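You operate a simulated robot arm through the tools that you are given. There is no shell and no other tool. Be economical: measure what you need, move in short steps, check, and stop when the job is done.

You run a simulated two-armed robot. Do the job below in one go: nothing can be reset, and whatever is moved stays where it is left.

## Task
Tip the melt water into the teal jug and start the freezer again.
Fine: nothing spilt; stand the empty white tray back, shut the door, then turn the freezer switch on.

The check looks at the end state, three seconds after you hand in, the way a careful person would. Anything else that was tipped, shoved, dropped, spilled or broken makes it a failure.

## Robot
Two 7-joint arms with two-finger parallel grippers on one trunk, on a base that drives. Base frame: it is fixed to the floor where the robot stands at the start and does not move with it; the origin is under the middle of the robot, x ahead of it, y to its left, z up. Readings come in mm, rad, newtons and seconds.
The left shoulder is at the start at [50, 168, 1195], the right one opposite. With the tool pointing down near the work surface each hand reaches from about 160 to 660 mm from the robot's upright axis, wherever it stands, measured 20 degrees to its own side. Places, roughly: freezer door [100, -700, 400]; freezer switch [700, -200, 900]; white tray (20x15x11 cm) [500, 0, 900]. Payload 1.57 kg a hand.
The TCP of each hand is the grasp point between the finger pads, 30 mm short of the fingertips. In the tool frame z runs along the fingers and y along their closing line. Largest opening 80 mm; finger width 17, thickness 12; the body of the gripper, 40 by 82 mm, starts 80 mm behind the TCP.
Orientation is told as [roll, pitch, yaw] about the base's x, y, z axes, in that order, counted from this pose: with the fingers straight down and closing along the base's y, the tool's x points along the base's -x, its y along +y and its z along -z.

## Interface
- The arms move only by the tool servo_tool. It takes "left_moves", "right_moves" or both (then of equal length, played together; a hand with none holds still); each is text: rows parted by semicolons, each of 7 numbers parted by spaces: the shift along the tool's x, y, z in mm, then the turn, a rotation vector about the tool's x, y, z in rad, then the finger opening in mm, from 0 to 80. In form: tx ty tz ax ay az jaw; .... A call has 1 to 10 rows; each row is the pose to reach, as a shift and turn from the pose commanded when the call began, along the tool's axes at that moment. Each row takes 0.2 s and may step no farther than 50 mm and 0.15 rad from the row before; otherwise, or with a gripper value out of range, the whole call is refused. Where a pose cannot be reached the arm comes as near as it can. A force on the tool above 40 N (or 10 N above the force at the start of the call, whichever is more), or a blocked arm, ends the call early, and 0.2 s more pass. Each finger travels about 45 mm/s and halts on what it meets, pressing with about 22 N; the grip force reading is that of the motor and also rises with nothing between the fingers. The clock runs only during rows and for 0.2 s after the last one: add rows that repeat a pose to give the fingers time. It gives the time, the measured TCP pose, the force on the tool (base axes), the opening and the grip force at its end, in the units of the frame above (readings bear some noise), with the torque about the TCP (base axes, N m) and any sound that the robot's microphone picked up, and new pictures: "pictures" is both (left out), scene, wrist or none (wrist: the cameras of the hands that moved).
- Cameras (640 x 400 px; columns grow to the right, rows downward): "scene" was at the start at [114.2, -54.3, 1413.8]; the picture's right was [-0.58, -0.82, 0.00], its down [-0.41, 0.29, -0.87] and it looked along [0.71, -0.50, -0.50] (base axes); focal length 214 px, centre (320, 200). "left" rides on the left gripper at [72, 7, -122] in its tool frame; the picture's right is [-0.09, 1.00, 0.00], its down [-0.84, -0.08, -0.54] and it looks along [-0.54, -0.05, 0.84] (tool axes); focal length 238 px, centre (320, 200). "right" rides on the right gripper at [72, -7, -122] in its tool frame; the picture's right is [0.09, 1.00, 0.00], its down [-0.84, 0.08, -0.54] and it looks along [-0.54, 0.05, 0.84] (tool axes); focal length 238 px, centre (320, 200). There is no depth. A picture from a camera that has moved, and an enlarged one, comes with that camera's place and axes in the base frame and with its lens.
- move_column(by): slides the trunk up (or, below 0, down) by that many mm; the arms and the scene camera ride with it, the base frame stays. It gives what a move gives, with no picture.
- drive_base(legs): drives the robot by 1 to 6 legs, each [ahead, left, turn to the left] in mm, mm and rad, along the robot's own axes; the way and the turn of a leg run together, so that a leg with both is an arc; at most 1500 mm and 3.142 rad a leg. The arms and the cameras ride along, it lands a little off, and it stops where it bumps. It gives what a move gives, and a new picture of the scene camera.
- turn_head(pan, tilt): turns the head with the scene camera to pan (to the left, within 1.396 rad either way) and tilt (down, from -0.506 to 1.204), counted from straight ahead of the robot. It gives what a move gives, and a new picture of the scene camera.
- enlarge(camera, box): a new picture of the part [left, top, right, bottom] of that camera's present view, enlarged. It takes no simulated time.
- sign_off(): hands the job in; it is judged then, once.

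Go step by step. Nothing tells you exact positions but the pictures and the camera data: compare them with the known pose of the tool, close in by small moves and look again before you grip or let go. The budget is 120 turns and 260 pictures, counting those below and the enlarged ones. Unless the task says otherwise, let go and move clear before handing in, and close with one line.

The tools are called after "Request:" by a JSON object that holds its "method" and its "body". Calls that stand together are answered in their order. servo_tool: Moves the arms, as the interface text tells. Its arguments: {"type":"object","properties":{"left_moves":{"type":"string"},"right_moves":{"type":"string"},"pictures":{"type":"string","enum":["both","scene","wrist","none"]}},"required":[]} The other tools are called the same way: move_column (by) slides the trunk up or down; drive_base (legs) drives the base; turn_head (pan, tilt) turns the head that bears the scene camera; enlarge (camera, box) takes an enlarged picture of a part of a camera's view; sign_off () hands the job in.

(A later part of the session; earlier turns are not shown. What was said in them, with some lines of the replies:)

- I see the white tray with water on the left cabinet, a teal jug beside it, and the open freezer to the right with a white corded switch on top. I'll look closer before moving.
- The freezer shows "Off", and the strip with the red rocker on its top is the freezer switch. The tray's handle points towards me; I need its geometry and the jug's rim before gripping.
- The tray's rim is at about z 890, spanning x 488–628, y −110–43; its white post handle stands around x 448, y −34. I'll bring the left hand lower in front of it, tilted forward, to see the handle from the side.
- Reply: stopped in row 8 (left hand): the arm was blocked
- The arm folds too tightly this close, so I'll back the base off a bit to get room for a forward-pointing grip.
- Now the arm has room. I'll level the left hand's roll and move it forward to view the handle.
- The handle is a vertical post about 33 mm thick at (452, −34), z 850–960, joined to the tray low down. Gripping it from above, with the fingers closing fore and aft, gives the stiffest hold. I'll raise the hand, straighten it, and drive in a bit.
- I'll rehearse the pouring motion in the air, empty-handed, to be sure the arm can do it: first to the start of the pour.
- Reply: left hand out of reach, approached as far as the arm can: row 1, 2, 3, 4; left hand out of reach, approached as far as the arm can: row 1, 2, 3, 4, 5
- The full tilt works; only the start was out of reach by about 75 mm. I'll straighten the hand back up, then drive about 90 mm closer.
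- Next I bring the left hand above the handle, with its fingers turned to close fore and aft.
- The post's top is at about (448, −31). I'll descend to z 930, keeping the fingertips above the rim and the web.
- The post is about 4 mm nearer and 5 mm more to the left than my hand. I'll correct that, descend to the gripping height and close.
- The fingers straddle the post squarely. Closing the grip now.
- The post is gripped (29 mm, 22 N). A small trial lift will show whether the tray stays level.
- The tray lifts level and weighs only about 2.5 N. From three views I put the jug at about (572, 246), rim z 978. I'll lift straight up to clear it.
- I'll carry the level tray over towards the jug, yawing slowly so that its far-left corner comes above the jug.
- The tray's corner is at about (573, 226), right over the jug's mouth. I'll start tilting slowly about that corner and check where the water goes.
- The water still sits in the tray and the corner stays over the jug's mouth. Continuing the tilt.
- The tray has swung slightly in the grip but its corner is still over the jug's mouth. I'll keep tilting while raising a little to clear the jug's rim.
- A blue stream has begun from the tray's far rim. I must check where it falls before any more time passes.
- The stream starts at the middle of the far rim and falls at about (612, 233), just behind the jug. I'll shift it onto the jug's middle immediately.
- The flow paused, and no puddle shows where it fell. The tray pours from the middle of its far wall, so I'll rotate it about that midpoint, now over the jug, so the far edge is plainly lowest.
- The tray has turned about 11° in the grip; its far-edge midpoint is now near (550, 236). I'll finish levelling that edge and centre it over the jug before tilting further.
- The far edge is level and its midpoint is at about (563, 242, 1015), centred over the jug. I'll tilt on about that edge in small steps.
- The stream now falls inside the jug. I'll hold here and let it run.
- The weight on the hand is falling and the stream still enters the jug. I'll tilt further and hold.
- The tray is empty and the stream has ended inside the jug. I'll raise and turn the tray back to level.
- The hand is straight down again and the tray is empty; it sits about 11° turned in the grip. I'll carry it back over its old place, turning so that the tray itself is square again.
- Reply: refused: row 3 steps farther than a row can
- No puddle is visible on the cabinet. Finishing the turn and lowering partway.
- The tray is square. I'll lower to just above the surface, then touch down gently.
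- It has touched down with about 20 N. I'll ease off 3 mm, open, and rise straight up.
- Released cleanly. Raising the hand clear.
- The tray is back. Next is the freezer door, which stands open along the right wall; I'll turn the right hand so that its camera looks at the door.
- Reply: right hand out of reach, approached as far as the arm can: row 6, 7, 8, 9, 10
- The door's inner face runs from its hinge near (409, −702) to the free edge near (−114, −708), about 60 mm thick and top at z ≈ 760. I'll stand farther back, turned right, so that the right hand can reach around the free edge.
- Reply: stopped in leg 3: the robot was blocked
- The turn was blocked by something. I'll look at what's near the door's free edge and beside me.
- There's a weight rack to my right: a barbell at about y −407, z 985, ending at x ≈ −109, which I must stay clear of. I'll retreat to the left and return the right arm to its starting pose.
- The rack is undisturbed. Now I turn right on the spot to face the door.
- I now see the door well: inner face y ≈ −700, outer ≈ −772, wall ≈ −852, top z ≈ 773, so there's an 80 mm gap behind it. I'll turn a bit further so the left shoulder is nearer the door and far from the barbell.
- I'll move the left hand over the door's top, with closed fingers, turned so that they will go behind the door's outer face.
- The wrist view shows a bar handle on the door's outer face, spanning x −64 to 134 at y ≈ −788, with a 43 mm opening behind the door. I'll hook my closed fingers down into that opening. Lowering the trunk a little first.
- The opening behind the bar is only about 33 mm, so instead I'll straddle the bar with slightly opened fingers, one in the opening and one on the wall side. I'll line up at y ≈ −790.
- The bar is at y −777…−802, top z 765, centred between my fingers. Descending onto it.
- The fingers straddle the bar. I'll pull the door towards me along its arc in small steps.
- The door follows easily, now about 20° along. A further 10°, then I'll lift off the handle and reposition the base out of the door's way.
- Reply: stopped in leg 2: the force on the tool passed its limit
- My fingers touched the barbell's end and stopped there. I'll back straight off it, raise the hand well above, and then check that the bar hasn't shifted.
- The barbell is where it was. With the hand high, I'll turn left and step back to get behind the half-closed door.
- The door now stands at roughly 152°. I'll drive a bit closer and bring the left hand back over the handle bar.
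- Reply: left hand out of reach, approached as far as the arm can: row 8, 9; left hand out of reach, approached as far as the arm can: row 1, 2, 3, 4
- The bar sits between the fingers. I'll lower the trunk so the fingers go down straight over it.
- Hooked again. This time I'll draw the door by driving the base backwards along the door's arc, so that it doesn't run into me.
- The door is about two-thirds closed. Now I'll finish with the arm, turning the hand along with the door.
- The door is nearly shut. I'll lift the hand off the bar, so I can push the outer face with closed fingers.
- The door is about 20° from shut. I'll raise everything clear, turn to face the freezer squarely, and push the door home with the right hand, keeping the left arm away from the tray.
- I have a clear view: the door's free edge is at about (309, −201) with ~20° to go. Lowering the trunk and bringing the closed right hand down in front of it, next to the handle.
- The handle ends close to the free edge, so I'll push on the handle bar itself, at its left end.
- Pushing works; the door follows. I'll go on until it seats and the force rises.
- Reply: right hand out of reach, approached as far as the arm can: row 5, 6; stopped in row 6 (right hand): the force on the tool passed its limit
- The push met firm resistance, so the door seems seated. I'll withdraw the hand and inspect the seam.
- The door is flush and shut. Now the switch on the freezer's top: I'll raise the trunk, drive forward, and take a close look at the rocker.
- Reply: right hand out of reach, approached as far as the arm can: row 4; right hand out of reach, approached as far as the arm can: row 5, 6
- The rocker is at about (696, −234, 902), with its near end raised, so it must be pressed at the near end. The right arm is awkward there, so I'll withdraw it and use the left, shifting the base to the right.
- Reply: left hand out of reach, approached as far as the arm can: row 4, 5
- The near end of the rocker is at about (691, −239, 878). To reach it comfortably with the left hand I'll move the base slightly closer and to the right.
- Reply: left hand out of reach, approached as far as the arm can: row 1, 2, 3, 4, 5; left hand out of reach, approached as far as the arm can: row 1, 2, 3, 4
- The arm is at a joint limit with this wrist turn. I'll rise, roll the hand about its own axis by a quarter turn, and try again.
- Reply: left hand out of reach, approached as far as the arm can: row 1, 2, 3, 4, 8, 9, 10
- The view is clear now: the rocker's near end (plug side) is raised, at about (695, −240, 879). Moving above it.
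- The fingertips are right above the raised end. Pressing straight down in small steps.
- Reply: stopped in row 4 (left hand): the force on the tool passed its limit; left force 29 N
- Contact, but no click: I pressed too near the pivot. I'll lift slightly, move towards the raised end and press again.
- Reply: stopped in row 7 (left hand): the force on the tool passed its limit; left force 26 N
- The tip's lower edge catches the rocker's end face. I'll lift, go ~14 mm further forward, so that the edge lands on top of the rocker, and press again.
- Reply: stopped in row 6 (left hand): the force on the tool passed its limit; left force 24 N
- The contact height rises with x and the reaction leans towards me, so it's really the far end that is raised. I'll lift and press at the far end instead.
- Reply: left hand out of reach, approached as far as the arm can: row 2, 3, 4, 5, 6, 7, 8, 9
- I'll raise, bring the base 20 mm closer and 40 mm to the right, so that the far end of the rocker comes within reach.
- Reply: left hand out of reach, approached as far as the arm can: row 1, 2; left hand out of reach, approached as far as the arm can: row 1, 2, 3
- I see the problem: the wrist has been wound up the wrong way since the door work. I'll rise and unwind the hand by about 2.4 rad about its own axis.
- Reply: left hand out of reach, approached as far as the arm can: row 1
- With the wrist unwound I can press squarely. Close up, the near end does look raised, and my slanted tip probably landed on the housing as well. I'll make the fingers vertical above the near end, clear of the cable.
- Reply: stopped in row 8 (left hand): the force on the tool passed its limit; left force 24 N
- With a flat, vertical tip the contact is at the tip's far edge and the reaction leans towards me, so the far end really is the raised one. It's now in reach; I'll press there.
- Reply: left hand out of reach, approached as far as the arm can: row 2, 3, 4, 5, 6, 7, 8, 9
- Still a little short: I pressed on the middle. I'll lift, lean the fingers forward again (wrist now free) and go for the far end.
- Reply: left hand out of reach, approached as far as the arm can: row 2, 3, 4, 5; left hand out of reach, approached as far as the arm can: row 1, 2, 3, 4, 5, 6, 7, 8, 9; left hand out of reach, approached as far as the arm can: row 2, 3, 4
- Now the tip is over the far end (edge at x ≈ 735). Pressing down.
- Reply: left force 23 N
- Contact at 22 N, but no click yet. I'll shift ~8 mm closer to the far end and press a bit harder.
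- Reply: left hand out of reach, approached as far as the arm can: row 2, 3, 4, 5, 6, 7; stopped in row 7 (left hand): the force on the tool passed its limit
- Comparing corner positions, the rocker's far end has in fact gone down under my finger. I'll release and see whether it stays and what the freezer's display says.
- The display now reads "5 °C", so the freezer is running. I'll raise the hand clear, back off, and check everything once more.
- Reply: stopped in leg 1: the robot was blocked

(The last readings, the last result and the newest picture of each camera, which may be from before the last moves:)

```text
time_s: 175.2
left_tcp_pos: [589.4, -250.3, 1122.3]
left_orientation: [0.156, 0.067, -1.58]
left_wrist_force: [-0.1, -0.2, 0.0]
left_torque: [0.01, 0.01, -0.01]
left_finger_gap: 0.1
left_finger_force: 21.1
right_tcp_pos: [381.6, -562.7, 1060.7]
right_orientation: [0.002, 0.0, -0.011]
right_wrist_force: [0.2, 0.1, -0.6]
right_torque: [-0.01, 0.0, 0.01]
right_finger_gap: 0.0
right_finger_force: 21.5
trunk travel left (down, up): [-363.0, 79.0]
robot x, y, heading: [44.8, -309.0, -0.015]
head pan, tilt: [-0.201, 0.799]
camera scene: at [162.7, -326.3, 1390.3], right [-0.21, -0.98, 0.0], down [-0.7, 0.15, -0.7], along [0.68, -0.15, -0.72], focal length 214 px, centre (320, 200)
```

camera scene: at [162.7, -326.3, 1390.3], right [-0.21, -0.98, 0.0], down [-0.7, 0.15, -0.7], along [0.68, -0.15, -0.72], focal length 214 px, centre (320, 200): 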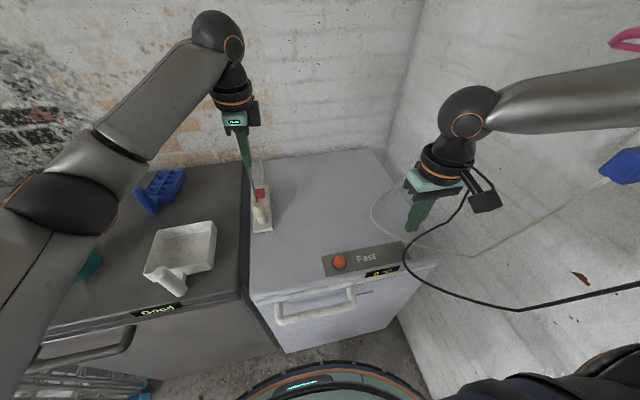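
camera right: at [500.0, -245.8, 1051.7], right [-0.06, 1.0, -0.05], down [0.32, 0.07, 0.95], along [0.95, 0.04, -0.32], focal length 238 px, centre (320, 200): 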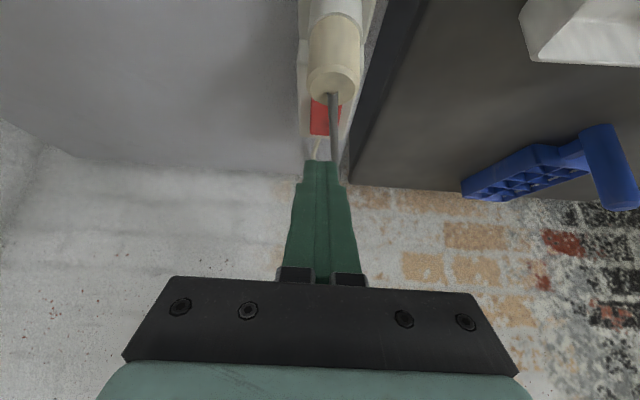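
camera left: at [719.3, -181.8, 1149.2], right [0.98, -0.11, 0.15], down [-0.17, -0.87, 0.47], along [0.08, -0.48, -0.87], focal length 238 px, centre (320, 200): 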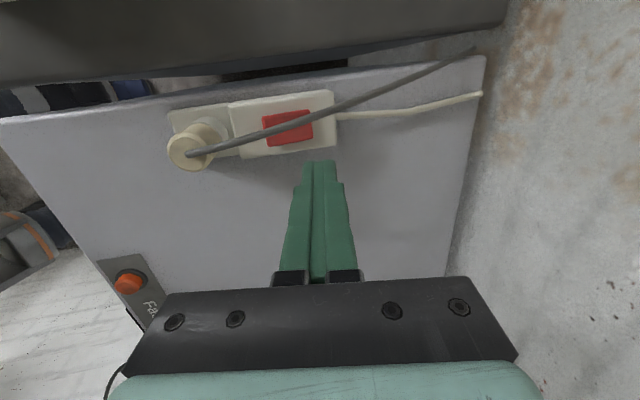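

I met something behind (the barbell's end, probably). I'll move left, away from it, and then view the scene.

Request:
{"method": "drive_base", "body": {"legs": [[15, 0, 0], [0, 260, 0], [-100, 0, 0]]}}

Request:
{"method": "enlarge", "body": {"camera": "scene", "box": [100, 100, 560, 388]}}

Request:
{"method": "turn_head", "body": {"pan": -1.3, "tilt": 0.6}}

```text
time_s: 178.2
left_tcp_pos: [505.3, 14.0, 1122.5]
left_orientation: [0.155, 0.067, -1.577]
left_wrist_force: [0.1, -0.2, 0.1]
left_torque: [0.02, -0.02, 0.02]
left_finger_gap: 0.0
left_finger_force: 20.7
right_tcp_pos: [300.0, -298.0, 1060.8]
right_orientation: [0.003, -0.003, -0.007]
right_wrist_force: [0.3, 0.4, 0.0]
right_torque: [-0.01, -0.04, -0.04]
right_finger_gap: 0.3
right_finger_force: 21.3
trunk travel left (down, up): [-363.0, 79.0]
robot x, y, heading: [-39.6, -42.4, -0.004]
head pan, tilt: [-0.201, 0.799]
camera scene: at [79.8, -62.7, 1390.4], right [-0.21, -0.98, 0.0], down [-0.7, 0.15, -0.7], along [0.68, -0.15, -0.72], focal length 214 px, centre (320, 200)
```

scene: 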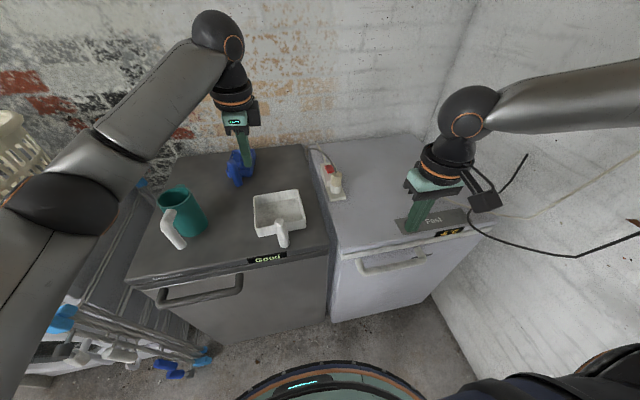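

```text
1.39 times, centred on (330, 244) of scene
camera zoom: at [79.8, -62.7, 1390.4], right [-0.21, -0.98, 0.0], down [-0.7, 0.15, -0.7], along [0.68, -0.15, -0.72], focal length 298 px, centre (306, 139)
```

zoom: 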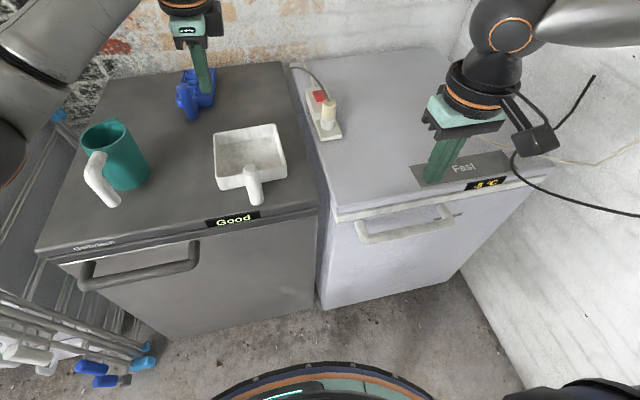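

```text
time_s: 179.5
left_tcp_pos: [505.6, 15.1, 1121.7]
left_orientation: [0.155, 0.065, -1.577]
left_wrist_force: [0.0, 1.0, 0.6]
left_torque: [0.04, 0.0, 0.01]
left_finger_gap: 0.0
left_finger_force: 21.6
right_tcp_pos: [301.2, -296.8, 1060.0]
right_orientation: [0.003, 0.001, -0.006]
right_wrist_force: [-0.2, -0.2, 0.4]
right_torque: [0.02, -0.01, 0.0]
right_finger_gap: 0.2
right_finger_force: 21.0
trunk travel left (down, up): [-363.0, 79.0]
robot x, y, heading: [-36.3, -43.0, -0.008]
head pan, tilt: [-1.3, 0.6]
camera scene: at [24.8, -131.3, 1407.1], right [-0.97, -0.26, 0.0], down [-0.15, 0.55, -0.82], along [0.21, -0.8, -0.57], focal length 214 px, centre (320, 200)
```

scene: 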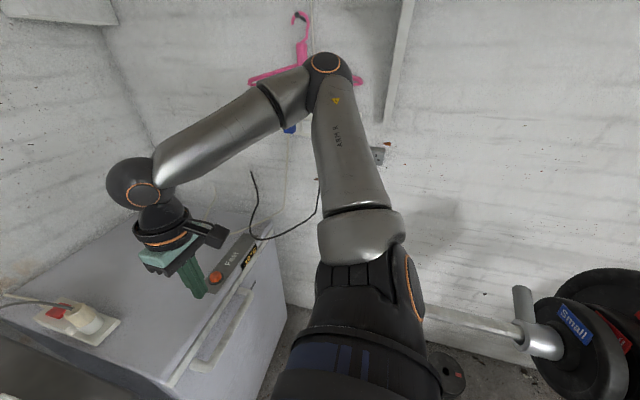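

The tray is empty and back in its place, and the jug stands upright with no puddle visible. The door is shut, the display shows a temperature, the weights are where they were, and both hands are clear. Handing in.

Request:
{"method": "sign_off", "body": {}}

```text
The job is handed in.
```

The melt water is in the teal jug, the empty white tray is back in its place, the freezer door is shut, and the freezer is switched on again with its display showing a temperature. As pouring began, a brief stream fell just behind the jug before I moved it over, and I could see no puddle there afterwards. I also bumped the barbell end beside the freezer once with the left fingers. The base was stopped twice more on that side, but the weights still look in place.
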